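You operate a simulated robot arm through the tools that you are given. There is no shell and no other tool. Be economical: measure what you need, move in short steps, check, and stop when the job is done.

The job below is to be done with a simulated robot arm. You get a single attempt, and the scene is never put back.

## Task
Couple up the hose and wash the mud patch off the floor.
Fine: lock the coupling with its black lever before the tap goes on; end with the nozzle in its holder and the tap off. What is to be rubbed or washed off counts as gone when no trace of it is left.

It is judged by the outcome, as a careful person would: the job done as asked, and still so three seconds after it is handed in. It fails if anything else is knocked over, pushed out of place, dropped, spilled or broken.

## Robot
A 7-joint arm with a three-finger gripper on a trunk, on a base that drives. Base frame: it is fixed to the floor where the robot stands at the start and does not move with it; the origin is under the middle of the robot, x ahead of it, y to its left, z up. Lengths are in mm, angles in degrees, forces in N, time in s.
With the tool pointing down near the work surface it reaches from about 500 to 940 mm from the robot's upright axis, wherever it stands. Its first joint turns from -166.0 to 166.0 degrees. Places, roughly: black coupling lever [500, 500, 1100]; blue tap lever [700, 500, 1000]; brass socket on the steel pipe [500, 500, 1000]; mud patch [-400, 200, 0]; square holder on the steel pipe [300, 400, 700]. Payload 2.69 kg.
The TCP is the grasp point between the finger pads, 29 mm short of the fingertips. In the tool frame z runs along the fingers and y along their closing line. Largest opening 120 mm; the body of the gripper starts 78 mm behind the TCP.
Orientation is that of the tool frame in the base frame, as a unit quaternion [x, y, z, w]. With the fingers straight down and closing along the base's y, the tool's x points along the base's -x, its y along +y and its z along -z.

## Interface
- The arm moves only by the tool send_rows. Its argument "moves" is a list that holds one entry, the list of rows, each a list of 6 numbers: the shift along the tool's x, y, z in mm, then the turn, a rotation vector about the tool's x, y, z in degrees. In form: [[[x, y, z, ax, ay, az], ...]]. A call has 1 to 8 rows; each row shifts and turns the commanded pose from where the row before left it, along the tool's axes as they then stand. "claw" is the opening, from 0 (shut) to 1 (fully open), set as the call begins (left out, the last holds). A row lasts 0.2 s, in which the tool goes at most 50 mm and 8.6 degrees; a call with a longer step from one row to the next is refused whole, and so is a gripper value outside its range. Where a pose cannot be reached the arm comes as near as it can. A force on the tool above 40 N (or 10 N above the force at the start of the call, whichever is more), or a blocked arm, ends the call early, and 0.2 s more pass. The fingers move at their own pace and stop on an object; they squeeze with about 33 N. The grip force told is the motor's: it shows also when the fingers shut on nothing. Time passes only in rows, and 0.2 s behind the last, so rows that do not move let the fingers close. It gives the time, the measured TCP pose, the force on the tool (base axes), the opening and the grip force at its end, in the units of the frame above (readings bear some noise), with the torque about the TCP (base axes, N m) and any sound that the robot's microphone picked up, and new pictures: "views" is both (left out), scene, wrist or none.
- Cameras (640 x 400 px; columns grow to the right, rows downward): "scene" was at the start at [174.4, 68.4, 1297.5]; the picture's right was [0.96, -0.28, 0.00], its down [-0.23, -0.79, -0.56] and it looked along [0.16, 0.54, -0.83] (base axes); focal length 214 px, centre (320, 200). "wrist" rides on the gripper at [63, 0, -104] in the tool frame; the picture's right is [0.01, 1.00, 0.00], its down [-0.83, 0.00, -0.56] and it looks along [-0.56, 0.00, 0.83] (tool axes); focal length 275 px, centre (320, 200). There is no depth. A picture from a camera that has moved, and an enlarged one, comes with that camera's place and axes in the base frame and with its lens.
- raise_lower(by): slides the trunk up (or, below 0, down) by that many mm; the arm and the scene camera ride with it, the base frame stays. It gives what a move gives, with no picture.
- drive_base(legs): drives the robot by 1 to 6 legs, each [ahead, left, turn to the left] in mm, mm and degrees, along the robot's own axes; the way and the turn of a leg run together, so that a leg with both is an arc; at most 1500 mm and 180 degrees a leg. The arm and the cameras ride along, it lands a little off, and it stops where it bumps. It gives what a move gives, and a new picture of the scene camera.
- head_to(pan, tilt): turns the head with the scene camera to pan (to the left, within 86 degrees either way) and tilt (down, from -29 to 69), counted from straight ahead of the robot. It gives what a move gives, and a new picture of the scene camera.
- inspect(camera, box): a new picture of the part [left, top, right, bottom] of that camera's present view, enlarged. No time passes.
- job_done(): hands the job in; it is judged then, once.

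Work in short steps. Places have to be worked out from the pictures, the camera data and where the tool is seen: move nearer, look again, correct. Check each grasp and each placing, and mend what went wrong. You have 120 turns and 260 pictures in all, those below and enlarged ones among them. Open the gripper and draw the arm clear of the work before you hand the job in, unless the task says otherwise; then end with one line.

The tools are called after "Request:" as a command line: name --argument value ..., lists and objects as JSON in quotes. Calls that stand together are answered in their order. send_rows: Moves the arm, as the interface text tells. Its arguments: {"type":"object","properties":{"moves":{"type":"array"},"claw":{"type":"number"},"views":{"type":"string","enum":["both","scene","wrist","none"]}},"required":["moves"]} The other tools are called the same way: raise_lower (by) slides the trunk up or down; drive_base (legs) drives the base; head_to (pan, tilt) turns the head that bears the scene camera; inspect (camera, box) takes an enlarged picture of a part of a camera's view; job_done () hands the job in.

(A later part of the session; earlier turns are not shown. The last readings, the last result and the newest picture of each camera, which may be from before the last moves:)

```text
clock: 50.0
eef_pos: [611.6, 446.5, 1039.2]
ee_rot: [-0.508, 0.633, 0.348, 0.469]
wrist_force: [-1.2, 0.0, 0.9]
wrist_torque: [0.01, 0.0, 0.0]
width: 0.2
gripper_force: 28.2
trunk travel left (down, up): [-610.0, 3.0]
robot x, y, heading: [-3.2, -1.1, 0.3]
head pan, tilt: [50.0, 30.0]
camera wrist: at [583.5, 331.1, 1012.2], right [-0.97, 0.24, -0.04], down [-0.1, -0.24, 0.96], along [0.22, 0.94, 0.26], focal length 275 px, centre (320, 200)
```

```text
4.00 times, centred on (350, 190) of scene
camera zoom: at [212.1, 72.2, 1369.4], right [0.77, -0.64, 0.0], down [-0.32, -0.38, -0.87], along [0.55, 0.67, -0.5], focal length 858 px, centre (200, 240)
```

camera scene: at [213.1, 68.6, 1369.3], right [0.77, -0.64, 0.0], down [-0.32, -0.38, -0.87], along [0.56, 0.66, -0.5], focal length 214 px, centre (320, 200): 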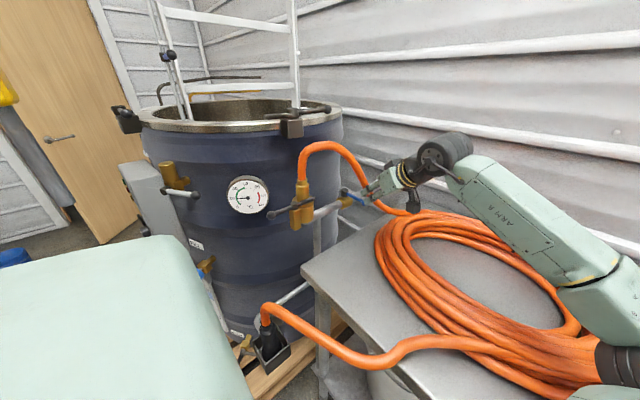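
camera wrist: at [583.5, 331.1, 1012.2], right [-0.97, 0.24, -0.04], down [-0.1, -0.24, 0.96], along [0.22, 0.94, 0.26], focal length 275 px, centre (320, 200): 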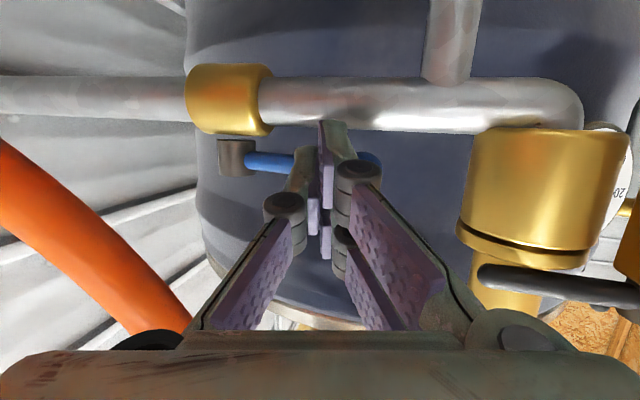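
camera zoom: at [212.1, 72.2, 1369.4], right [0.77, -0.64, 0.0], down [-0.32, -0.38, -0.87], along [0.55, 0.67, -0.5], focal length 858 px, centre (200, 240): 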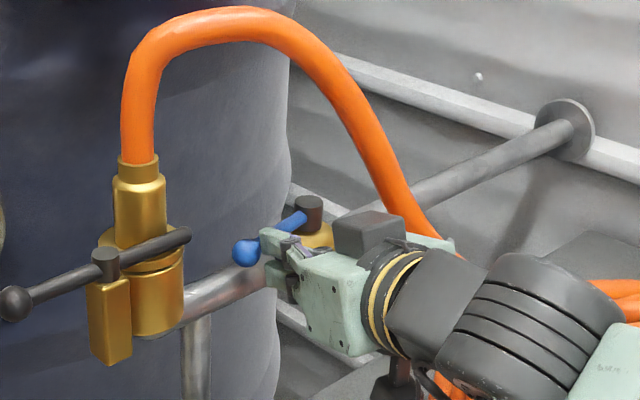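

The lever is nearly parallel to the pipe; I push the last bit to the stop.

Request:
send_rows --moves '[[[-1.6, 1.2, 4.6, 0, 0, 0], [-1.6, 1.2, 4.6, 0, 0, 0], [-1.6, 1.2, 4.6, 0, 0, 0]]]' --views "wrist"

Request:
inspect --camera "scene" --box '[270, 140, 430, 240]'

```text
clock: 50.8
eef_pos: [611.7, 460.1, 1039.9]
ee_rot: [-0.508, 0.634, 0.347, 0.469]
wrist_force: [-0.7, -4.8, 0.8]
wrist_torque: [0.01, 0.01, 0.03]
width: 0.1
gripper_force: 28.6
trunk travel left (down, up): [-610.0, 3.0]
robot x, y, heading: [0.4, 5.3, 0.4]
head pan, tilt: [50.0, 30.0]
camera wrist: at [583.3, 345.1, 1012.1], right [-0.97, 0.24, -0.04], down [-0.1, -0.25, 0.96], along [0.22, 0.94, 0.26], focal length 275 px, centre (320, 200)
```

wrist: 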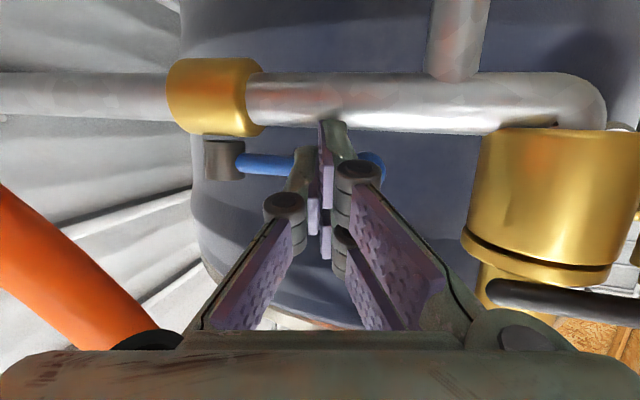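

```text
4.00 times, centred on (350, 190) of scene
camera zoom: at [212.0, 71.3, 1369.5], right [0.77, -0.64, 0.0], down [-0.32, -0.38, -0.87], along [0.55, 0.67, -0.5], focal length 858 px, centre (200, 240)
```

zoom: 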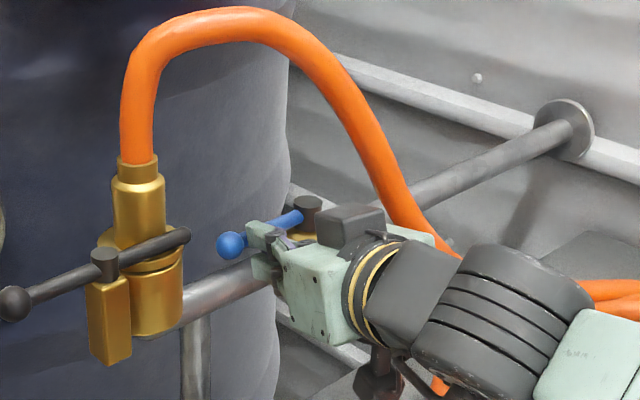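

The tap lever is parallel to the pipe at its stop: on. I back the hand out and look at the nozzle and holder.

Request:
send_rows --moves '[[[0, 0, -45, 0, 0, 0], [0, 0, -45, 0, 0, 0], [-40, 0, -10, 0, 8, 0], [-20, 20, -20, 0, 8, 0], [0, 30, -20, 0, 8, 0], [0, 30, 0, 0, 8, 0], [0, 30, 0, 0, 8, 0], [0, 30, 0, 0, 8, 0]]]' --claw 1 --views "none"

Request:
head_to --pan 60 --tilt 45

```text
clock: 52.6
eef_pos: [445.1, 395.1, 1142.7]
ee_rot: [-0.606, 0.769, 0.11, 0.17]
wrist_force: [-0.3, 0.4, -0.3]
wrist_torque: [-0.01, 0.01, 0.05]
width: 119.8
gripper_force: 0.0
trunk travel left (down, up): [-610.0, 3.0]
robot x, y, heading: [-1.2, 3.2, 0.3]
head pan, tilt: [50.0, 30.0]
```

```text
clock: 53.4
eef_pos: [445.2, 393.8, 1142.8]
ee_rot: [-0.606, 0.769, 0.111, 0.171]
wrist_force: [0.0, -0.7, -0.1]
wrist_torque: [0.01, -0.03, 0.01]
width: 119.7
gripper_force: 0.1
trunk travel left (down, up): [-610.0, 3.0]
robot x, y, heading: [0.0, -1.2, 0.4]
head pan, tilt: [60.0, 45.0]
camera scene: at [194.7, 73.2, 1346.9], right [0.87, -0.5, 0.0], down [-0.35, -0.61, -0.71], along [0.35, 0.61, -0.71], focal length 214 px, centre (320, 200)
```

scene: 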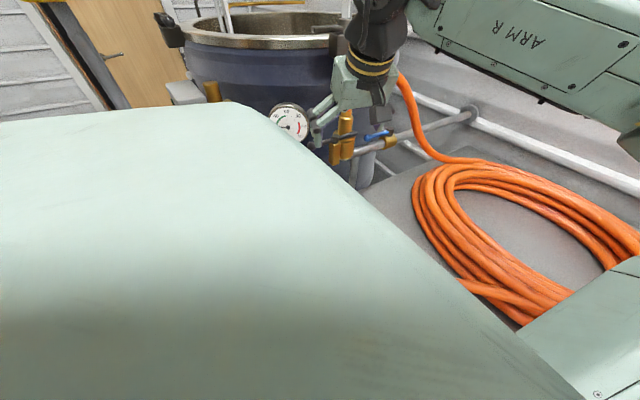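

The robot's own cowl hides the low view here. To reach both nozzle and mud I'd stand further right, facing left; first I tuck the arm ahead and look around to the right.

Request:
send_rows --moves '[[[0, 0, 0, 0, 8, 0], [0, 0, 0, 0, 8, 0], [30, -20, 0, 0, 4, 0], [40, 0, 0, 0, 0, 8], [40, 0, 0, 0, 0, 8], [40, 0, 0, 0, 0, 8], [40, 0, 0, 0, 0, 8], [40, 0, 0, 0, 0, 8]]]' --views "none"

Request:
head_to --pan -60 --tilt 25

```text
clock: 55.1
eef_pos: [356.7, 189.3, 1123.9]
ee_rot: [-0.308, 0.951, 0.016, 0.031]
wrist_force: [0.2, 0.1, -0.8]
wrist_torque: [0.02, 0.02, -0.03]
width: 120.4
gripper_force: 0.1
trunk travel left (down, up): [-610.0, 3.0]
robot x, y, heading: [3.2, 0.4, 0.3]
head pan, tilt: [60.0, 45.0]
```

```text
clock: 57.1
eef_pos: [356.1, 189.2, 1124.5]
ee_rot: [-0.311, 0.95, 0.015, 0.032]
wrist_force: [-0.6, -1.0, 0.1]
wrist_torque: [0.02, 0.01, -0.01]
width: 120.0
gripper_force: 0.0
trunk travel left (down, up): [-610.0, 3.0]
robot x, y, heading: [-2.1, 3.4, 0.4]
head pan, tilt: [-60.0, 25.0]
camera scene: at [201.0, -77.0, 1377.4], right [-0.86, -0.51, 0.0], down [-0.21, 0.36, -0.91], along [0.46, -0.78, -0.42], focal length 214 px, centre (320, 200)
```

scene: 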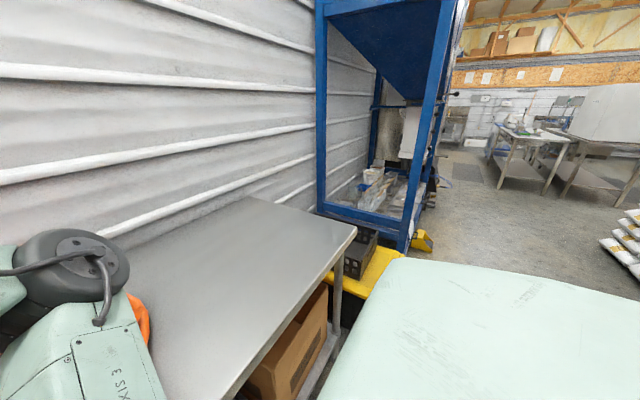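

Free floor lies to the right. I drive 50 back and 300 right, then turn 90° left to face the vat, nozzle and mud.

Request:
drive_base --legs '[[-50, -300, 0], [0, 0, 90]]'

Request:
head_to --pan 20 --tilt 45

Request:
head_to --pan -30 --tilt 40

```text
clock: 64.2
eef_pos: [-257.9, 41.6, 1123.8]
ee_rot: [0.903, -0.428, -0.034, -0.01]
wrist_force: [0.4, 0.4, 0.3]
wrist_torque: [-0.01, -0.03, 0.02]
width: 120.0
gripper_force: 0.1
trunk travel left (down, up): [-610.0, 3.0]
robot x, y, heading: [-48.0, -305.7, 93.8]
head pan, tilt: [-60.0, 25.0]
camera scene: at [15.8, -97.9, 1377.4], right [0.55, -0.83, 0.0], down [-0.35, -0.23, -0.91], along [0.76, 0.5, -0.42], focal length 214 px, centre (320, 200)
```

scene: 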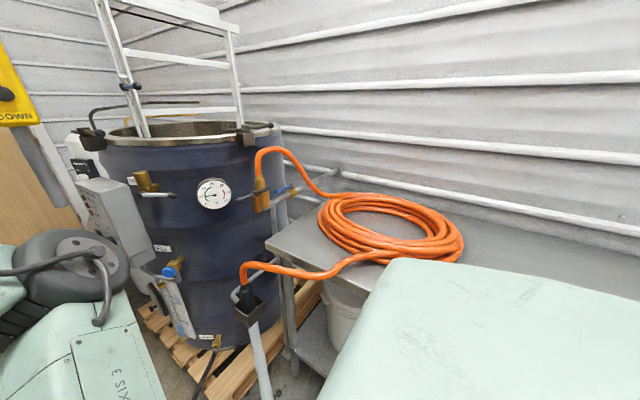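

```text
clock: 65.7
eef_pos: [-258.1, 42.4, 1123.5]
ee_rot: [0.903, -0.428, -0.034, -0.01]
wrist_force: [-0.4, 0.3, 0.4]
wrist_torque: [-0.01, 0.02, 0.01]
width: 120.2
gripper_force: 0.1
trunk travel left (down, up): [-610.0, 3.0]
robot x, y, heading: [-46.9, -303.8, 93.5]
head pan, tilt: [20.0, 45.0]
camera scene: at [-93.4, -74.3, 1346.9], right [0.92, 0.4, 0.0], down [0.28, -0.65, -0.71], along [-0.28, 0.65, -0.71], focal length 214 px, centre (320, 200)
```

scene: 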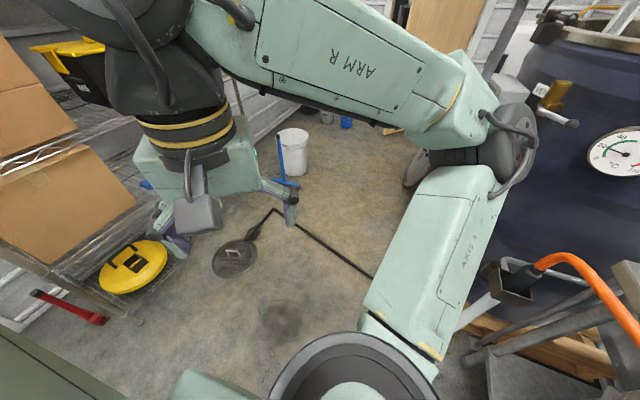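

```text
clock: 66.9
eef_pos: [-258.0, 42.1, 1124.6]
ee_rot: [0.903, -0.428, -0.034, -0.01]
wrist_force: [-0.7, 0.3, 0.1]
wrist_torque: [0.0, -0.03, -0.03]
width: 120.2
gripper_force: 0.0
trunk travel left (down, up): [-610.0, 3.0]
robot x, y, heading: [-51.8, -304.7, 93.8]
head pan, tilt: [-30.0, 40.0]
camera scene: at [-23.1, -72.7, 1354.1], right [0.9, -0.44, 0.0], down [-0.29, -0.58, -0.77], along [0.34, 0.69, -0.64], focal length 214 px, centre (320, 200)
```

scene: 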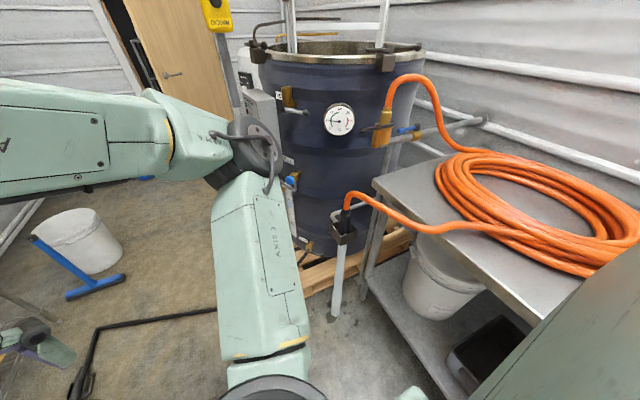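

The dark smudge at about [-437,188,0] is the mud; the holder stands on a post. I take close looks at both.

Request:
inspect --camera "scene" --box '[300, 170, 420, 270]'

Request:
head_to --pan 20 --tilt 60

```text
4.00 times, centred on (360, 220) of scene
camera zoom: at [-23.1, -72.7, 1354.1], right [0.9, -0.44, 0.0], down [-0.29, -0.58, -0.77], along [0.34, 0.69, -0.64], focal length 858 px, centre (160, 120)
```

zoom: 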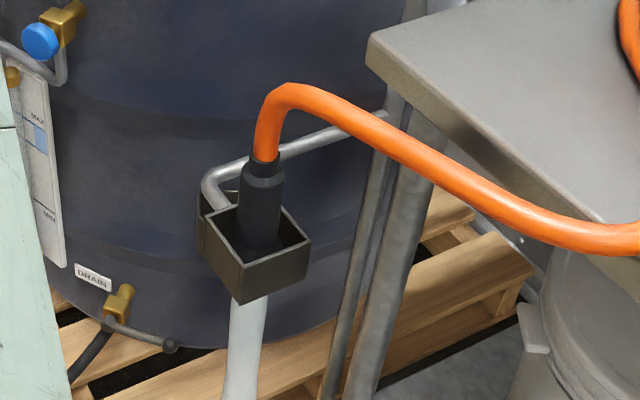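

```text
clock: 68.1
eef_pos: [-258.1, 40.0, 1124.2]
ee_rot: [0.903, -0.428, -0.034, -0.009]
wrist_force: [-0.2, -0.1, 0.5]
wrist_torque: [-0.01, -0.03, -0.02]
width: 120.1
gripper_force: 0.1
trunk travel left (down, up): [-610.0, 3.0]
robot x, y, heading: [-52.6, -301.7, 93.6]
head pan, tilt: [20.0, 60.0]
camera scene: at [-87.5, -87.7, 1327.4], right [0.92, 0.4, 0.0], down [0.35, -0.79, -0.5], along [-0.2, 0.46, -0.87], focal length 214 px, centre (320, 200)
```

scene: 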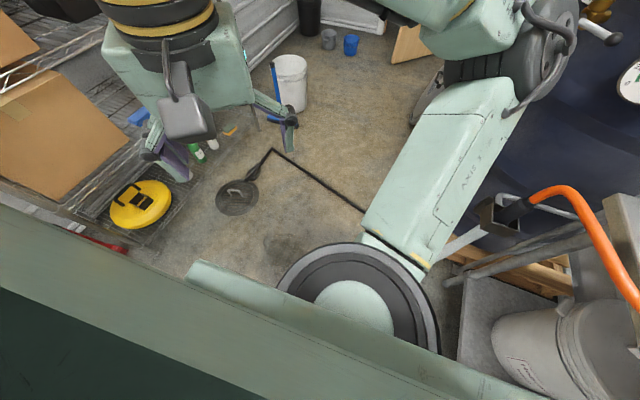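

Water is already streaming down under the holder, so the nozzle runs whenever the tap is on; I'll keep it pointing at the floor. I swing the hand round toward the nozzle, keeping high.

Request:
send_rows --moves '[[[-15.1, -44.7, 0, 0, 0, 8.25], [-21.4, -42, 0, 0, 0, 8.25], [-27.2, -38.5, 0, 0, 0, 8.25], [-32.5, -34.2, 0, 0, 0, 8.25], [-37, -29.2, 0, 0, 0, 8.25], [-40.9, -23.6, 0, 0, 0, 8.25], [-43.8, -17.5, 0, 0, 0, 8.25], [0, 0, 0, 0, 0, 8.25]]]' --views "none"

Request:
head_to --pan -30 --tilt 40

```text
clock: 69.9
eef_pos: [-81.9, 321.7, 1129.5]
ee_rot: [-0.523, 0.852, 0.034, -0.009]
wrist_force: [-0.6, 0.1, -0.2]
wrist_torque: [0.0, 0.0, -0.01]
width: 120.0
gripper_force: 0.1
trunk travel left (down, up): [-610.0, 3.0]
robot x, y, heading: [-48.1, -303.9, 93.6]
head pan, tilt: [20.0, 60.0]
```

```text
clock: 71.0
eef_pos: [-82.4, 320.6, 1130.6]
ee_rot: [-0.525, 0.851, 0.033, -0.009]
wrist_force: [1.0, 0.5, -0.8]
wrist_torque: [-0.02, 0.0, -0.01]
width: 119.7
gripper_force: 0.0
trunk travel left (down, up): [-610.0, 3.0]
robot x, y, heading: [-50.2, -308.0, 93.7]
head pan, tilt: [-30.0, 40.0]
camera scene: at [-23.1, -72.7, 1354.1], right [0.9, -0.44, 0.0], down [-0.29, -0.58, -0.77], along [0.34, 0.69, -0.64], focal length 214 px, centre (320, 200)
```

scene: 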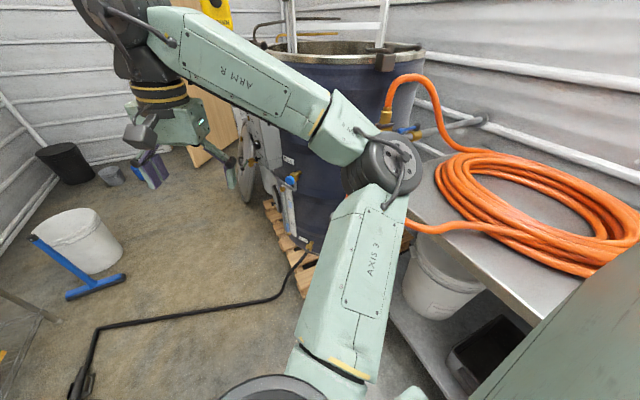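

The way is clear at this height; I bring the hand across toward the holder.

Request:
send_rows --moves '[[[-19.3, -44.7, 0, 0, 0, 0], [-19.3, -44.7, 0, 0, 0, 0], [-19.3, -44.7, 0, 0, 0, 0], [-19.3, -44.7, 0, 0, 0, 0], [-19.3, -44.7, 0, 0, 0, 0], [-19.3, -44.7, 0, 0, 0, 0], [-19.3, -44.7, 0, 0, 0, 0]]]' --views "both"

```text
clock: 72.6
eef_pos: [258.9, 305.4, 1111.6]
ee_rot: [-0.525, 0.851, 0.034, -0.009]
wrist_force: [-0.6, 0.6, 1.1]
wrist_torque: [0.01, 0.01, -0.03]
width: 120.0
gripper_force: 0.1
trunk travel left (down, up): [-610.0, 3.0]
robot x, y, heading: [-50.8, -305.3, 93.7]
head pan, tilt: [-30.0, 40.0]
camera scene: at [-22.7, -72.8, 1354.1], right [0.9, -0.45, 0.0], down [-0.29, -0.58, -0.77], along [0.34, 0.69, -0.64], focal length 214 px, centre (320, 200)
camera wrist: at [236.1, 243.0, 1214.3], right [-0.89, 0.44, 0.07], down [0.4, 0.72, 0.57], along [0.2, 0.54, -0.82], focal length 275 px, centre (320, 200)
```

scene: 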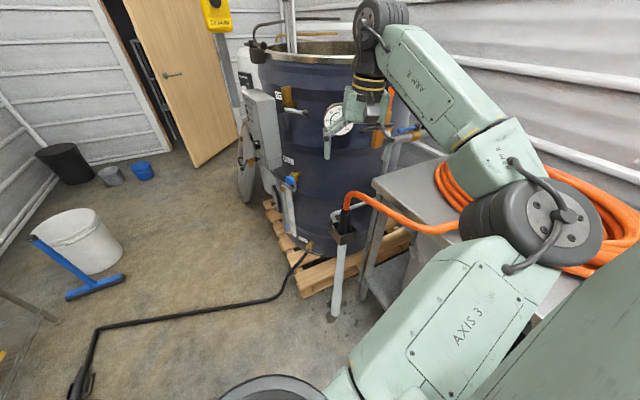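
wrist: 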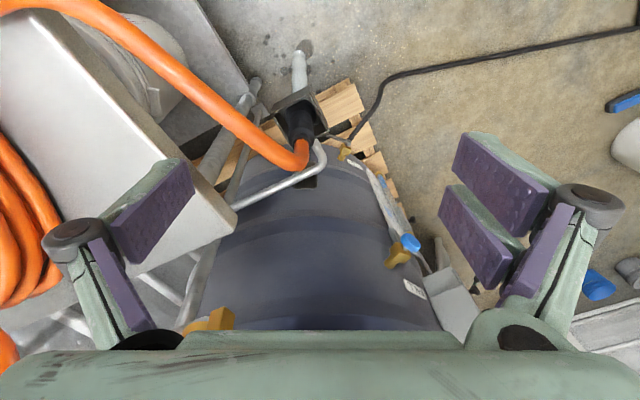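

Nozzle body is about [309,390,780], hose leaving its top to the right. I tilt the hand 40° and start descending toward it.

Request:
send_rows --moves '[[[0, 0, 0, 0, -8, 0], [0, 0, 0, 0, -8, 0], [0, 0, 0, 0, -8, 0], [0, 0, 0, 0, -8, 0], [0, 0, 0, 0, -8, 0], [26, 0, 40, 0, 0, 0], [26, 0, 40, 0, 0, 0], [26, -3, 40, 0, 0, 0]]]' --claw 0.7 --views "both"

```text
clock: 74.4
eef_pos: [261.1, 322.4, 969.3]
ee_rot: [-0.48, 0.803, 0.211, 0.282]
wrist_force: [0.3, 0.7, 0.6]
wrist_torque: [0.03, 0.0, 0.0]
width: 84.0
gripper_force: 0.0
trunk travel left (down, up): [-610.0, 3.0]
robot x, y, heading: [-47.7, -306.3, 93.7]
head pan, tilt: [-30.0, 40.0]
camera scene: at [-23.0, -72.6, 1354.1], right [0.9, -0.45, 0.0], down [-0.29, -0.58, -0.77], along [0.34, 0.69, -0.64], focal length 214 px, centre (320, 200)
camera wrist: at [210.1, 216.6, 1005.4], right [-0.89, 0.45, 0.06], down [0.17, 0.2, 0.96], along [0.42, 0.87, -0.26], focal length 275 px, centre (320, 200)
```

scene: 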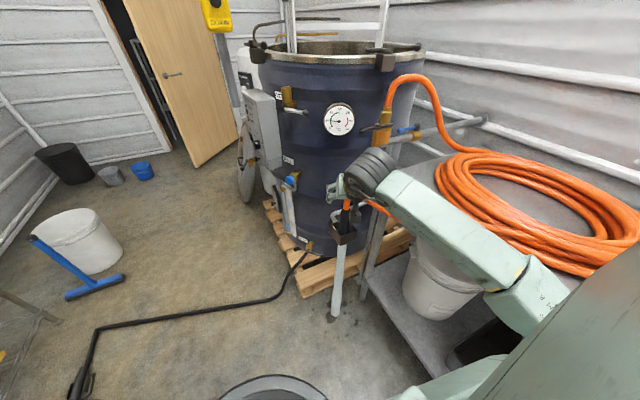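
wrist: 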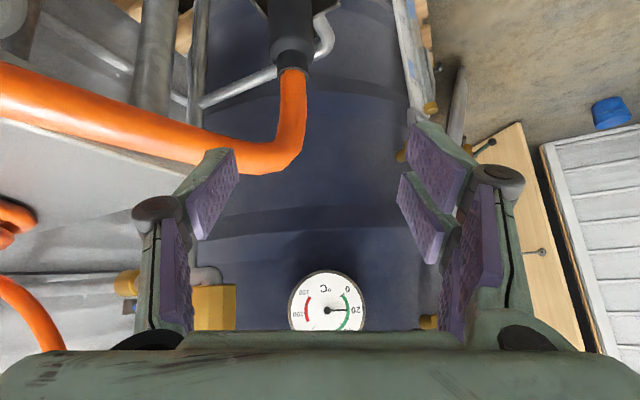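

Refined: nozzle joint at [308,388,845], body below it. I line up and advance, stopping 45 mm short to check.

Request:
send_rows --moves '[[[25, -12, 0, 0, 0, 0], [25.5, -12, 0, 0, 0, 0], [0, 0, 43, 0, 0, 0], [0, 0, 43, 0, 0, 0], [0, 0, 43, 0, 0, 0]]]' --views "both"

```text
clock: 75.6
eef_pos: [297.8, 358.6, 837.9]
ee_rot: [-0.482, 0.803, 0.211, 0.281]
wrist_force: [-0.1, -0.3, 0.2]
wrist_torque: [0.01, 0.01, 0.02]
width: 84.1
gripper_force: 0.0
trunk travel left (down, up): [-610.0, 3.0]
robot x, y, heading: [-54.6, -304.7, 93.8]
head pan, tilt: [-30.0, 40.0]
camera scene: at [-23.0, -72.4, 1354.0], right [0.9, -0.45, 0.0], down [-0.29, -0.58, -0.77], along [0.34, 0.69, -0.64], focal length 214 px, centre (320, 200)
camera wrist: at [247.2, 253.2, 874.7], right [-0.89, 0.44, 0.06], down [0.17, 0.21, 0.96], along [0.42, 0.87, -0.26], focal length 275 px, centre (320, 200)
```

scene: 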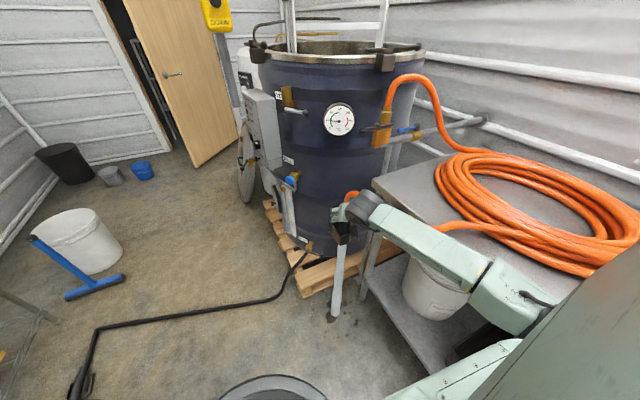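
wrist: 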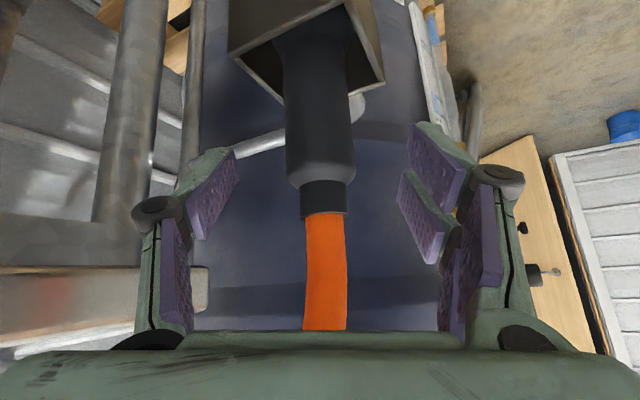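

The body is centred between the fingers. I advance 44 mm and close.

Request:
send_rows --moves '[[[0, 0, 22, 0, 0, 0], [0, 0, 22, 0, 0, 0]]]' --views "none"

Request:
send_rows --moves '[[[0, 0, 0, 0, 0, 0], [0, 0, 0, 0, 0, 0], [0, 0, 0, 0, 0, 0], [0, 0, 0, 0, 0, 0]]]' --claw 0 --views "wrist"

Request:
inspect --camera "scene" --box '[300, 160, 500, 330]'

```text
clock: 76.2
eef_pos: [307.8, 384.7, 804.9]
ee_rot: [-0.481, 0.803, 0.211, 0.283]
wrist_force: [-0.2, -0.1, -0.9]
wrist_torque: [0.01, -0.01, -0.01]
width: 83.9
gripper_force: 0.1
trunk travel left (down, up): [-610.0, 3.0]
robot x, y, heading: [-49.0, -305.1, 93.5]
head pan, tilt: [-30.0, 40.0]
```

```text
clock: 77.2
eef_pos: [308.3, 384.2, 805.5]
ee_rot: [-0.481, 0.803, 0.21, 0.283]
wrist_force: [2.8, -2.0, 1.4]
wrist_torque: [-0.23, -0.28, -0.01]
width: 40.6
gripper_force: 26.9
trunk travel left (down, up): [-610.0, 3.0]
robot x, y, heading: [-52.6, -305.5, 93.5]
head pan, tilt: [-30.0, 40.0]
camera wrist: at [258.2, 279.2, 841.8], right [-0.89, 0.45, 0.06], down [0.17, 0.21, 0.96], along [0.42, 0.87, -0.26], focal length 275 px, centre (320, 200)
```

wrist: 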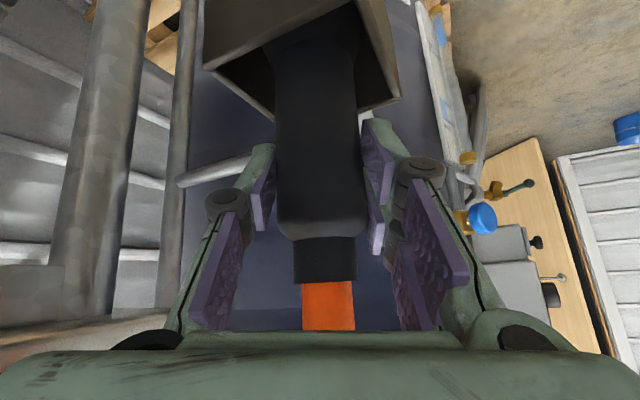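

```text
2.35 times, centred on (400, 245) of scene
camera zoom: at [-23.0, -72.9, 1354.1], right [0.9, -0.45, 0.0], down [-0.29, -0.58, -0.77], along [0.34, 0.69, -0.64], focal length 505 px, centre (132, 94)
```

zoom: 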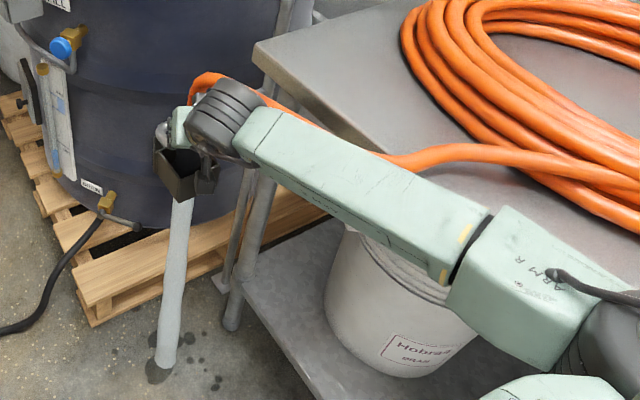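

Nozzle gripped (40.6 mm). I lift it straight up out of the holder.

Request:
send_rows --moves '[[[-13, 1.4, -15, 0, 0, 0], [-20, 2, -22.5, 0, 0, 0], [-20, 2, -22.5, 0, 0, 0], [-20, 2, -22.5, 0, 0, 0], [-20, 2, -22.5, 0, 0, 0]]]' --views "both"

```text
clock: 78.4
eef_pos: [303.6, 382.2, 943.7]
ee_rot: [-0.481, 0.803, 0.211, 0.282]
wrist_force: [0.6, 0.8, -2.6]
wrist_torque: [0.0, 0.01, -0.02]
width: 38.8
gripper_force: 33.3
trunk travel left (down, up): [-610.0, 3.0]
robot x, y, heading: [-48.1, -304.6, 93.3]
head pan, tilt: [-30.0, 40.0]
camera scene: at [-23.1, -72.7, 1354.1], right [0.9, -0.45, 0.0], down [-0.29, -0.58, -0.77], along [0.34, 0.69, -0.64], focal length 214 px, centre (320, 200)
camera wrist: at [254.3, 277.5, 981.1], right [-0.89, 0.45, 0.07], down [0.17, 0.21, 0.96], along [0.42, 0.87, -0.26], focal length 275 px, centre (320, 200)
```

scene: 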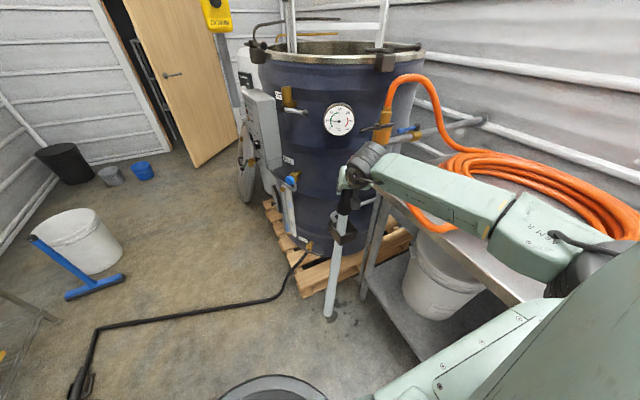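
wrist: 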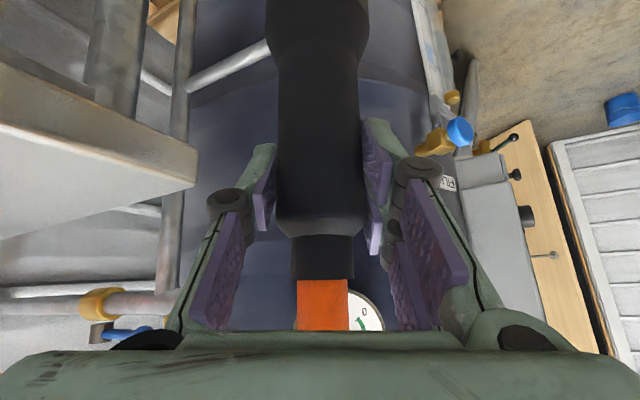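

I check that the nozzle's bottom has cleared the holder.

Request:
inspect --camera "scene" --box '[300, 130, 460, 330]'

```text
2.00 times, centred on (380, 230) of scene
camera zoom: at [-23.1, -72.7, 1354.1], right [0.9, -0.45, 0.0], down [-0.29, -0.58, -0.77], along [0.34, 0.69, -0.64], focal length 429 px, centre (200, 140)
```

zoom: 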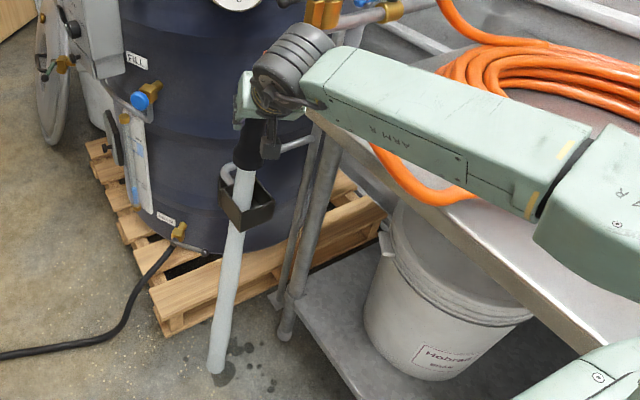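

The nozzle has cleared the holder and the jet points down. I carry it left at height in an arc, turning the hand with it.

Request:
send_rows --moves '[[[9.5, 46.7, -8.3, -5.44, 0.56, -6.2], [4.4, 48, -3.8, -5.44, 0.56, -6.2], [-0.9, 48.4, 0.8, -5.44, 0.56, -6.2], [-6.2, 47.7, 5.4, -5.44, 0.56, -6.2]]]' --views "scene"

```text
clock: 79.4
eef_pos: [116.5, 424.7, 955.3]
ee_rot: [0.69, -0.633, -0.282, -0.209]
wrist_force: [0.2, -0.2, -2.3]
wrist_torque: [0.0, 0.0, -0.01]
width: 38.8
gripper_force: 33.0
trunk travel left (down, up): [-610.0, 3.0]
robot x, y, heading: [-51.5, -303.9, 93.6]
head pan, tilt: [-30.0, 40.0]
camera scene: at [-23.2, -72.2, 1354.0], right [0.9, -0.45, 0.0], down [-0.29, -0.58, -0.77], along [0.34, 0.69, -0.64], focal length 214 px, centre (320, 200)
```

scene: 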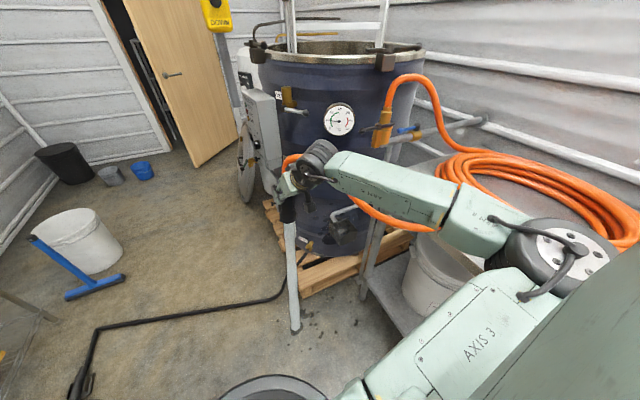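

Moving well, no drag. I continue the arc.

Request:
send_rows --moves '[[[-11.3, 46, 9.9, -5.44, 0.56, -6.2], [-16.2, 43.3, 14.2, -5.44, 0.56, -6.2], [-20.8, 39.8, 18.2, -5.44, 0.56, -6.2], [-24.9, 35.4, 21.8, 0, 0, 0]]]' --views "none"

Request:
head_to --pan 25 --tilt 50

```text
clock: 80.4
eef_pos: [-74.8, 467.5, 969.6]
ee_rot: [0.81, -0.47, -0.322, -0.144]
wrist_force: [-1.0, 0.8, -2.6]
wrist_torque: [-0.03, -0.02, -0.02]
width: 38.6
gripper_force: 33.1
trunk travel left (down, up): [-610.0, 3.0]
robot x, y, heading: [-49.9, -306.1, 93.5]
head pan, tilt: [-30.0, 40.0]
```

```text
clock: 81.7
eef_pos: [-72.4, 466.4, 970.5]
ee_rot: [0.809, -0.47, -0.322, -0.144]
wrist_force: [0.6, 0.2, -1.7]
wrist_torque: [-0.01, -0.01, -0.01]
width: 38.9
gripper_force: 32.7
trunk travel left (down, up): [-610.0, 3.0]
robot x, y, heading: [-49.6, -308.1, 93.7]
head pan, tilt: [25.0, 50.0]
camera scene: at [-97.7, -81.0, 1339.9], right [0.88, 0.48, 0.0], down [0.37, -0.67, -0.64], along [-0.31, 0.56, -0.77], focal length 214 px, centre (320, 200)
```

scene: 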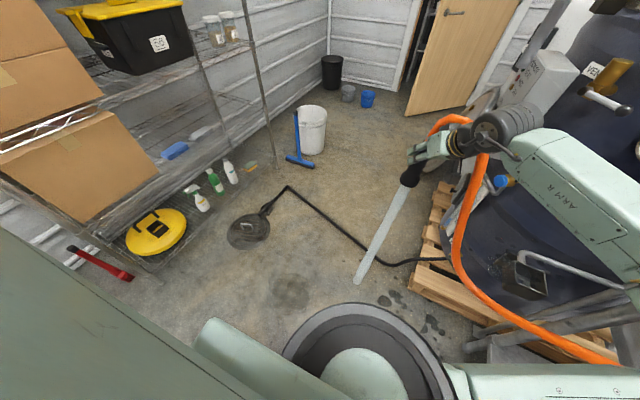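

The jet lands at about [-124,441] and the mud is visible at about (290,290) in this view. I zoom on it.

Request:
inspect --camera "scene" --box '[230, 240, 350, 330]'

```text
4.44 times, centred on (290, 285) of scene
camera zoom: at [-97.7, -81.0, 1339.9], right [0.88, 0.48, 0.0], down [0.37, -0.67, -0.64], along [-0.31, 0.56, -0.77], focal length 953 px, centre (453, -178)
```

zoom: 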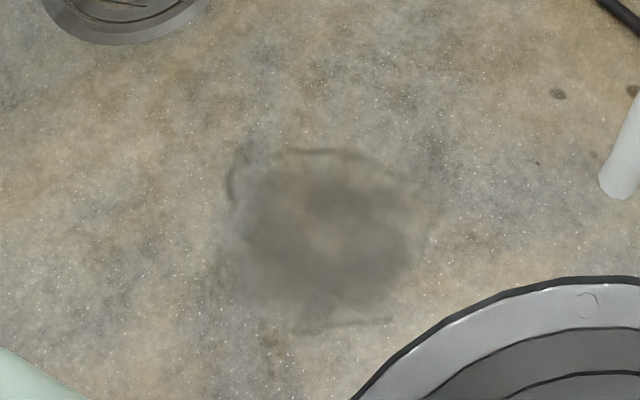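

The mud is a disc of radius ≈140 mm centred near [-440,183]. I move the nozzle left (ahead of it), then will back the base so the jet comes over the patch at comfortable reach.

Request:
send_rows --moves '[[[-8.6, 40.7, 20.7, 0, 0, 0], [-8.6, 40.7, 20.7, 0, 0, 0], [-8.6, 40.7, 20.7, 0, 0, 0], [-8.6, 40.7, 20.7, 0, 0, 0], [-8.6, 40.7, 20.7, 0, 0, 0], [-8.6, 40.7, 20.7, 0, 0, 0], [-8.6, 40.7, 20.7, 0, 0, 0]]]' --views "scene"

```text
clock: 83.3
eef_pos: [-391.9, 437.1, 916.8]
ee_rot: [0.809, -0.47, -0.322, -0.144]
wrist_force: [-0.6, -0.8, -2.6]
wrist_torque: [0.01, -0.01, -0.01]
width: 38.9
gripper_force: 33.3
trunk travel left (down, up): [-610.0, 3.0]
robot x, y, heading: [-53.4, -301.2, 93.7]
head pan, tilt: [25.0, 50.0]
camera scene: at [-98.5, -80.9, 1339.8], right [0.88, 0.48, 0.0], down [0.37, -0.67, -0.64], along [-0.31, 0.56, -0.77], focal length 214 px, centre (320, 200)
```

scene: 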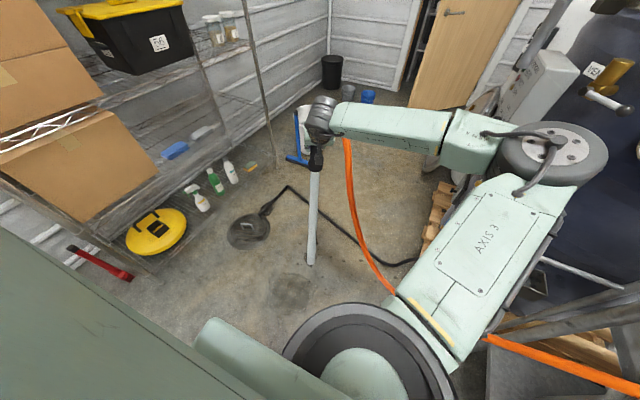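

The jet lands at [-435,404]. Backing the base 200 mm brings it over the patch.

Request:
drive_base --legs '[[-200, 0, 0]]'

Request:
inspect --camera "scene" --box '[220, 150, 380, 270]'

```text
clock: 84.9
eef_pos: [-379.5, 230.9, 918.6]
ee_rot: [0.809, -0.469, -0.323, -0.144]
wrist_force: [0.1, -0.2, -1.3]
wrist_torque: [-0.06, -0.03, -0.01]
width: 38.9
gripper_force: 32.5
trunk travel left (down, up): [-610.0, 3.0]
robot x, y, heading: [-37.2, -507.5, 93.8]
head pan, tilt: [25.0, 50.0]
camera scene: at [-85.3, -285.8, 1340.0], right [0.88, 0.48, 0.0], down [0.37, -0.67, -0.64], along [-0.31, 0.56, -0.77], focal length 214 px, centre (320, 200)
```

scene: 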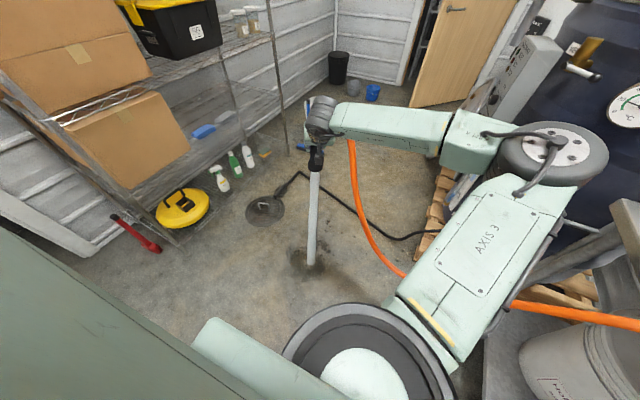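

```text
3.33 times, centred on (300, 210) of scene
camera zoom: at [-85.3, -285.8, 1340.0], right [0.88, 0.48, 0.0], down [0.37, -0.67, -0.64], along [-0.31, 0.56, -0.77], focal length 715 px, centre (387, 167)
```

zoom: 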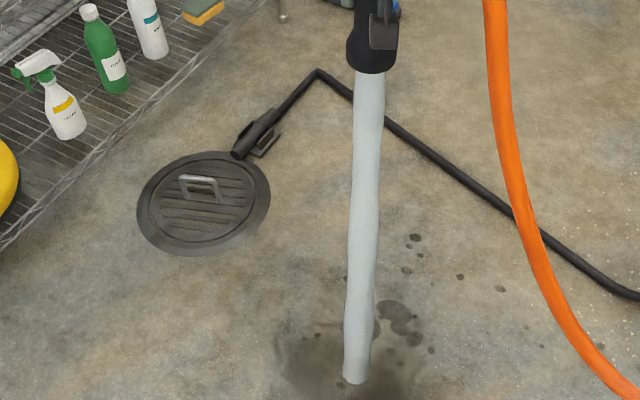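

The jet strikes the patch. I sweep it slowly toward −x and look at the effect.

Request:
send_rows --moves '[[[-7.1, 13, 6.2, 0, 0, 0], [-7.1, 13, 6.2, 0, 0, 0], [-7.1, 13, 6.2, 0, 0, 0], [-7.1, 13, 6.2, 0, 0, 0], [-7.1, 13, 6.2, 0, 0, 0], [-7.1, 13, 6.2, 0, 0, 0], [-7.1, 13, 6.2, 0, 0, 0], [-7.1, 13, 6.2, 0, 0, 0]]]' --views "none"

Request:
inspect --camera "scene" --box '[240, 210, 380, 315]'

```text
clock: 86.7
eef_pos: [-508.7, 242.7, 926.3]
ee_rot: [0.81, -0.469, -0.322, -0.143]
wrist_force: [-0.3, 0.2, -3.1]
wrist_torque: [-0.04, 0.0, 0.02]
width: 38.6
gripper_force: 33.2
trunk travel left (down, up): [-610.0, 3.0]
robot x, y, heading: [-35.1, -508.2, 93.5]
head pan, tilt: [25.0, 50.0]
```

```text
3.81 times, centred on (310, 262) of scene
camera zoom: at [-85.6, -285.1, 1339.9], right [0.88, 0.48, 0.0], down [0.37, -0.67, -0.64], along [-0.31, 0.56, -0.77], focal length 817 px, centre (358, -38)
```

zoom: 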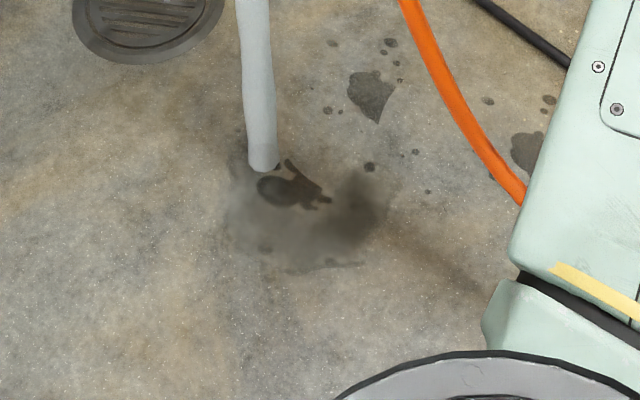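

The jet does clean where it passes. I now raster the disc in lines about 35 mm apart.

Request:
send_rows --moves '[[[2.7, -27.9, -2.3, 0, 0, 0], [2.7, -27.9, -2.3, 0, 0, 0], [2.7, -27.9, -2.3, 0, 0, 0], [2.7, -27.9, -2.3, 0, 0, 0], [2.7, -27.9, -2.3, 0, 0, 0], [2.7, -27.9, -2.3, 0, 0, 0], [26.3, 4.4, -23, 0, 0, 0]]]' --views "none"

Request:
send_rows --moves '[[[-2.6, 27.4, 2.3, 0, 0, 0], [-2.6, 27.4, 2.3, 0, 0, 0], [-2.6, 27.4, 2.3, 0, 0, 0], [-2.6, 27.4, 2.3, 0, 0, 0], [-2.6, 27.4, 2.3, 0, 0, 0], [-2.6, 27.4, 2.3, 0, 0, 0], [-2.6, 27.4, 2.3, 0, 0, 0], [-2.6, 27.4, 2.3, 0, 0, 0]]]' --views "none"

Request:
send_rows --moves '[[[26.3, 4.4, -23, 0, 0, 0], [2.6, -27, -2.2, 0, 0, 0], [2.6, -27, -2.2, 0, 0, 0], [2.6, -27, -2.2, 0, 0, 0], [2.6, -27, -2.2, 0, 0, 0], [2.6, -27, -2.2, 0, 0, 0], [2.6, -27, -2.2, 0, 0, 0], [2.6, -27, -2.2, 0, 0, 0]]]' --views "none"

Request:
inspect --camera "scene" --box '[240, 210, 380, 315]'

```text
clock: 88.3
eef_pos: [-337.5, 275.3, 914.8]
ee_rot: [0.81, -0.469, -0.322, -0.143]
wrist_force: [0.6, 0.2, -3.3]
wrist_torque: [0.03, -0.03, 0.01]
width: 39.1
gripper_force: 33.5
trunk travel left (down, up): [-610.0, 3.0]
robot x, y, heading: [-35.8, -506.1, 93.9]
head pan, tilt: [25.0, 50.0]
```

```text
clock: 90.1
eef_pos: [-540.6, 190.3, 928.6]
ee_rot: [0.809, -0.47, -0.322, -0.144]
wrist_force: [0.1, 0.5, -2.1]
wrist_torque: [-0.01, -0.01, 0.04]
width: 39.0
gripper_force: 33.0
trunk travel left (down, up): [-610.0, 3.0]
robot x, y, heading: [-35.3, -510.3, 93.7]
head pan, tilt: [25.0, 50.0]
```

```text
clock: 91.9
eef_pos: [-349.8, 235.8, 918.3]
ee_rot: [0.81, -0.469, -0.322, -0.142]
wrist_force: [-0.6, 0.2, -1.8]
wrist_torque: [0.01, -0.02, 0.0]
width: 38.7
gripper_force: 32.9
trunk travel left (down, up): [-610.0, 3.0]
robot x, y, heading: [-36.5, -510.1, 93.7]
head pan, tilt: [25.0, 50.0]
```

```text
3.81 times, centred on (310, 262) of scene
camera zoom: at [-85.0, -285.1, 1339.9], right [0.88, 0.48, 0.0], down [0.37, -0.67, -0.64], along [-0.31, 0.56, -0.77], focal length 817 px, centre (358, -38)
```

zoom: 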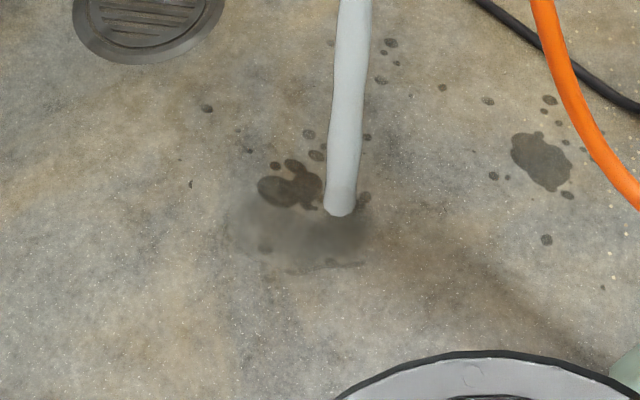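

Only the lower part of the patch is left. I continue with lines 28 mm apart.

Request:
send_rows --moves '[[[2.6, -27, -2.2, 0, 0, 0], [2.6, -27, -2.2, 0, 0, 0], [21, 3.5, -18.4, 0, 0, 0], [-2.6, 27, 2.2, 0, 0, 0], [-2.6, 27, 2.2, 0, 0, 0], [-2.6, 27, 2.2, 0, 0, 0], [-2.6, 27, 2.2, 0, 0, 0], [-2.6, 27, 2.2, 0, 0, 0]]]' --views "none"

Request:
send_rows --moves '[[[-2.6, 27.4, 2.3, 0, 0, 0], [-2.6, 27.4, 2.3, 0, 0, 0], [-2.6, 27.4, 2.3, 0, 0, 0], [-2.6, 27.4, 2.3, 0, 0, 0], [21, 3.5, -18.4, 0, 0, 0], [2.6, -27.4, -2.3, 0, 0, 0], [2.6, -27.4, -2.3, 0, 0, 0], [2.6, -27.4, -2.3, 0, 0, 0]]]' --views "none"

Request:
send_rows --moves '[[[2.6, -27.4, -2.3, 0, 0, 0], [2.6, -27.4, -2.3, 0, 0, 0], [2.6, -27.4, -2.3, 0, 0, 0], [2.6, -27.4, -2.3, 0, 0, 0], [2.6, -27.4, -2.3, 0, 0, 0], [2.6, -27.4, -2.3, 0, 0, 0], [21, 3.5, -18.4, 0, 0, 0], [-2.6, 27.4, 2.3, 0, 0, 0]]]' --views "none"

Request:
send_rows --moves '[[[-2.6, 27.4, 2.3, 0, 0, 0], [-2.6, 27.4, 2.3, 0, 0, 0], [-2.6, 27.4, 2.3, 0, 0, 0], [-2.6, 27.4, 2.3, 0, 0, 0], [-2.6, 27.4, 2.3, 0, 0, 0], [-2.6, 27.4, 2.3, 0, 0, 0], [-2.6, 27.4, 2.3, 0, 0, 0]]]' --views "none"

Request:
inspect --camera "scene" --box '[240, 210, 380, 315]'

```text
clock: 93.7
eef_pos: [-416.1, 176.0, 921.7]
ee_rot: [0.809, -0.47, -0.321, -0.144]
wrist_force: [-0.3, -0.2, -2.3]
wrist_torque: [0.02, -0.01, -0.03]
width: 38.6
gripper_force: 33.0
trunk travel left (down, up): [-610.0, 3.0]
robot x, y, heading: [-36.3, -509.2, 93.7]
head pan, tilt: [25.0, 50.0]
```

```text
clock: 95.5
eef_pos: [-426.5, 138.9, 924.3]
ee_rot: [0.81, -0.469, -0.322, -0.142]
wrist_force: [0.0, 0.5, -2.4]
wrist_torque: [0.0, -0.01, -0.02]
width: 38.6
gripper_force: 32.9
trunk travel left (down, up): [-610.0, 3.0]
robot x, y, heading: [-35.5, -506.7, 93.5]
head pan, tilt: [25.0, 50.0]
```

```text
clock: 97.3
eef_pos: [-294.4, 167.3, 917.2]
ee_rot: [0.81, -0.469, -0.323, -0.142]
wrist_force: [0.2, -0.5, -1.6]
wrist_torque: [-0.01, -0.02, -0.04]
width: 38.7
gripper_force: 33.1
trunk travel left (down, up): [-610.0, 3.0]
robot x, y, heading: [-34.7, -510.1, 93.7]
head pan, tilt: [25.0, 50.0]
```

```text
clock: 98.9
eef_pos: [-468.0, 87.3, 926.5]
ee_rot: [0.809, -0.47, -0.322, -0.144]
wrist_force: [0.4, -0.6, -1.8]
wrist_torque: [0.0, 0.01, 0.04]
width: 38.7
gripper_force: 33.2
trunk travel left (down, up): [-610.0, 3.0]
robot x, y, heading: [-34.6, -508.2, 93.7]
head pan, tilt: [25.0, 50.0]
```

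```text
3.81 times, centred on (310, 262) of scene
camera zoom: at [-85.7, -285.2, 1339.9], right [0.88, 0.48, 0.0], down [0.37, -0.67, -0.64], along [-0.31, 0.56, -0.77], focal length 817 px, centre (358, -38)
```

zoom: 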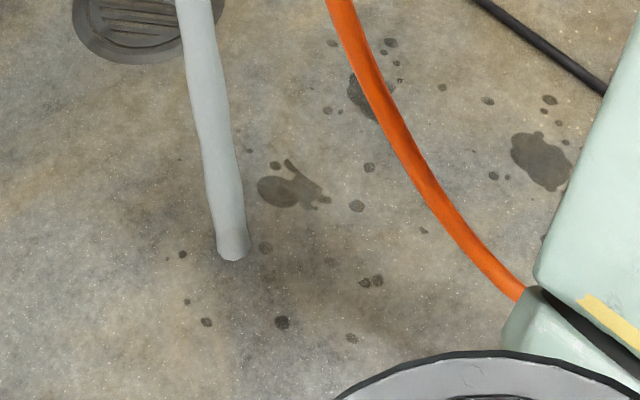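

Nearly clean; the remaining dark dots look like splashed water. I make extra passes along the lower edge and through the middle, then move the jet aside to inspect.

Request:
send_rows --moves '[[[21, 3.5, -18.4, 0, 0, 0], [2.6, -27.4, -2.3, 0, 0, 0], [2.6, -27.4, -2.3, 0, 0, 0], [2.6, -27.4, -2.3, 0, 0, 0], [2.6, -27.4, -2.3, 0, 0, 0], [2.6, -27.4, -2.3, 0, 0, 0], [2.6, -27.4, -2.3, 0, 0, 0], [2.6, -27.4, -2.3, 0, 0, 0]]]' --views "none"

Request:
send_rows --moves '[[[-31.5, -5.3, 27.6, 0, 0, 0], [-2.6, 27.4, 2.3, 0, 0, 0], [-2.6, 27.4, 2.3, 0, 0, 0], [-2.6, 27.4, 2.3, 0, 0, 0], [-2.6, 27.4, 2.3, 0, 0, 0], [-2.6, 27.4, 2.3, 0, 0, 0], [-2.6, 27.4, 2.3, 0, 0, 0], [-2.6, 27.4, 2.3, 0, 0, 0]]]' --views "none"

Request:
send_rows --moves '[[[-31.5, -5.3, 27.6, 0, 0, 0], [2.6, -27.4, -2.3, 0, 0, 0], [2.6, -27.4, -2.3, 0, 0, 0], [2.6, -27.4, -2.3, 0, 0, 0], [2.6, -27.4, -2.3, 0, 0, 0], [2.6, -27.4, -2.3, 0, 0, 0], [2.6, -27.4, -2.3, 0, 0, 0], [2.6, -27.4, -2.3, 0, 0, 0]]]' --views "none"

Request:
send_rows --moves '[[[-31.5, -5.3, 27.6, 0, 0, 0], [-31.5, -5.3, 27.6, 0, 0, 0], [-31.5, -5.3, 27.6, 0, 0, 0], [-31.5, -5.3, 27.6, 0, 0, 0], [0, -40, 0, 0, 0, 0], [0, -40, 0, 0, 0, 0]]]' --views "scene"

Request:
inspect --camera "scene" --box '[240, 210, 380, 315]'

```text
clock: 100.7
eef_pos: [-277.6, 141.5, 915.3]
ee_rot: [0.809, -0.469, -0.323, -0.144]
wrist_force: [0.0, 0.3, -2.2]
wrist_torque: [-0.03, -0.02, 0.0]
width: 38.6
gripper_force: 33.1
trunk travel left (down, up): [-610.0, 3.0]
robot x, y, heading: [-36.0, -510.6, 93.6]
head pan, tilt: [25.0, 50.0]
```

```text
clock: 102.5
eef_pos: [-474.9, 105.4, 926.7]
ee_rot: [0.809, -0.469, -0.322, -0.144]
wrist_force: [-0.3, -0.4, -2.5]
wrist_torque: [-0.01, -0.03, 0.01]
width: 39.0
gripper_force: 32.9
trunk travel left (down, up): [-610.0, 3.0]
robot x, y, heading: [-39.8, -508.4, 93.7]
head pan, tilt: [25.0, 50.0]
```

```text
clock: 104.3
eef_pos: [-312.2, 219.2, 914.1]
ee_rot: [0.81, -0.47, -0.322, -0.143]
wrist_force: [0.0, -0.5, -3.0]
wrist_torque: [-0.01, 0.0, 0.02]
width: 38.7
gripper_force: 33.3
trunk travel left (down, up): [-610.0, 3.0]
robot x, y, heading: [-38.9, -507.0, 93.8]
head pan, tilt: [25.0, 50.0]
```

```text
clock: 105.7
eef_pos: [-313.5, 416.4, 908.3]
ee_rot: [0.81, -0.469, -0.322, -0.142]
wrist_force: [0.7, -0.6, -2.4]
wrist_torque: [-0.02, -0.01, -0.01]
width: 38.6
gripper_force: 32.8
trunk travel left (down, up): [-610.0, 3.0]
robot x, y, heading: [-36.3, -510.4, 93.7]
head pan, tilt: [25.0, 50.0]
camera scene: at [-84.9, -284.8, 1339.8], right [0.88, 0.48, 0.0], down [0.37, -0.67, -0.64], along [-0.31, 0.56, -0.77], focal length 214 px, centre (320, 200)
```

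scene: 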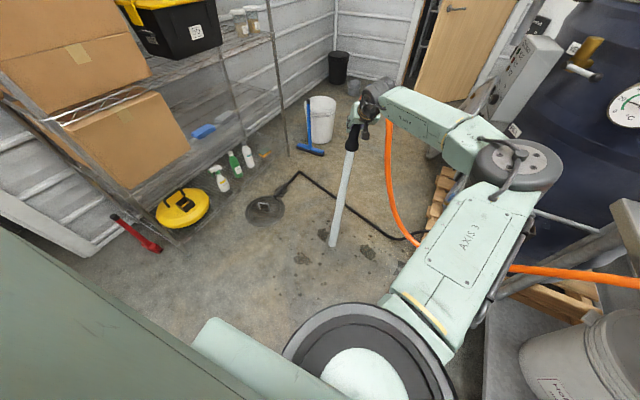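

```text
3.81 times, centred on (310, 262) of scene
camera zoom: at [-84.9, -284.8, 1339.8], right [0.88, 0.48, 0.0], down [0.37, -0.67, -0.64], along [-0.31, 0.56, -0.77], focal length 817 px, centre (358, -38)
```

zoom: 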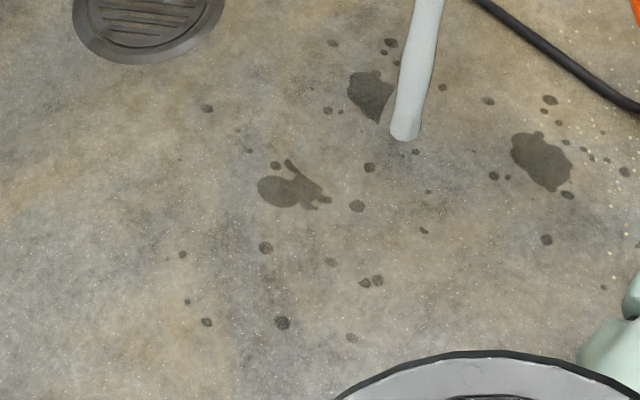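

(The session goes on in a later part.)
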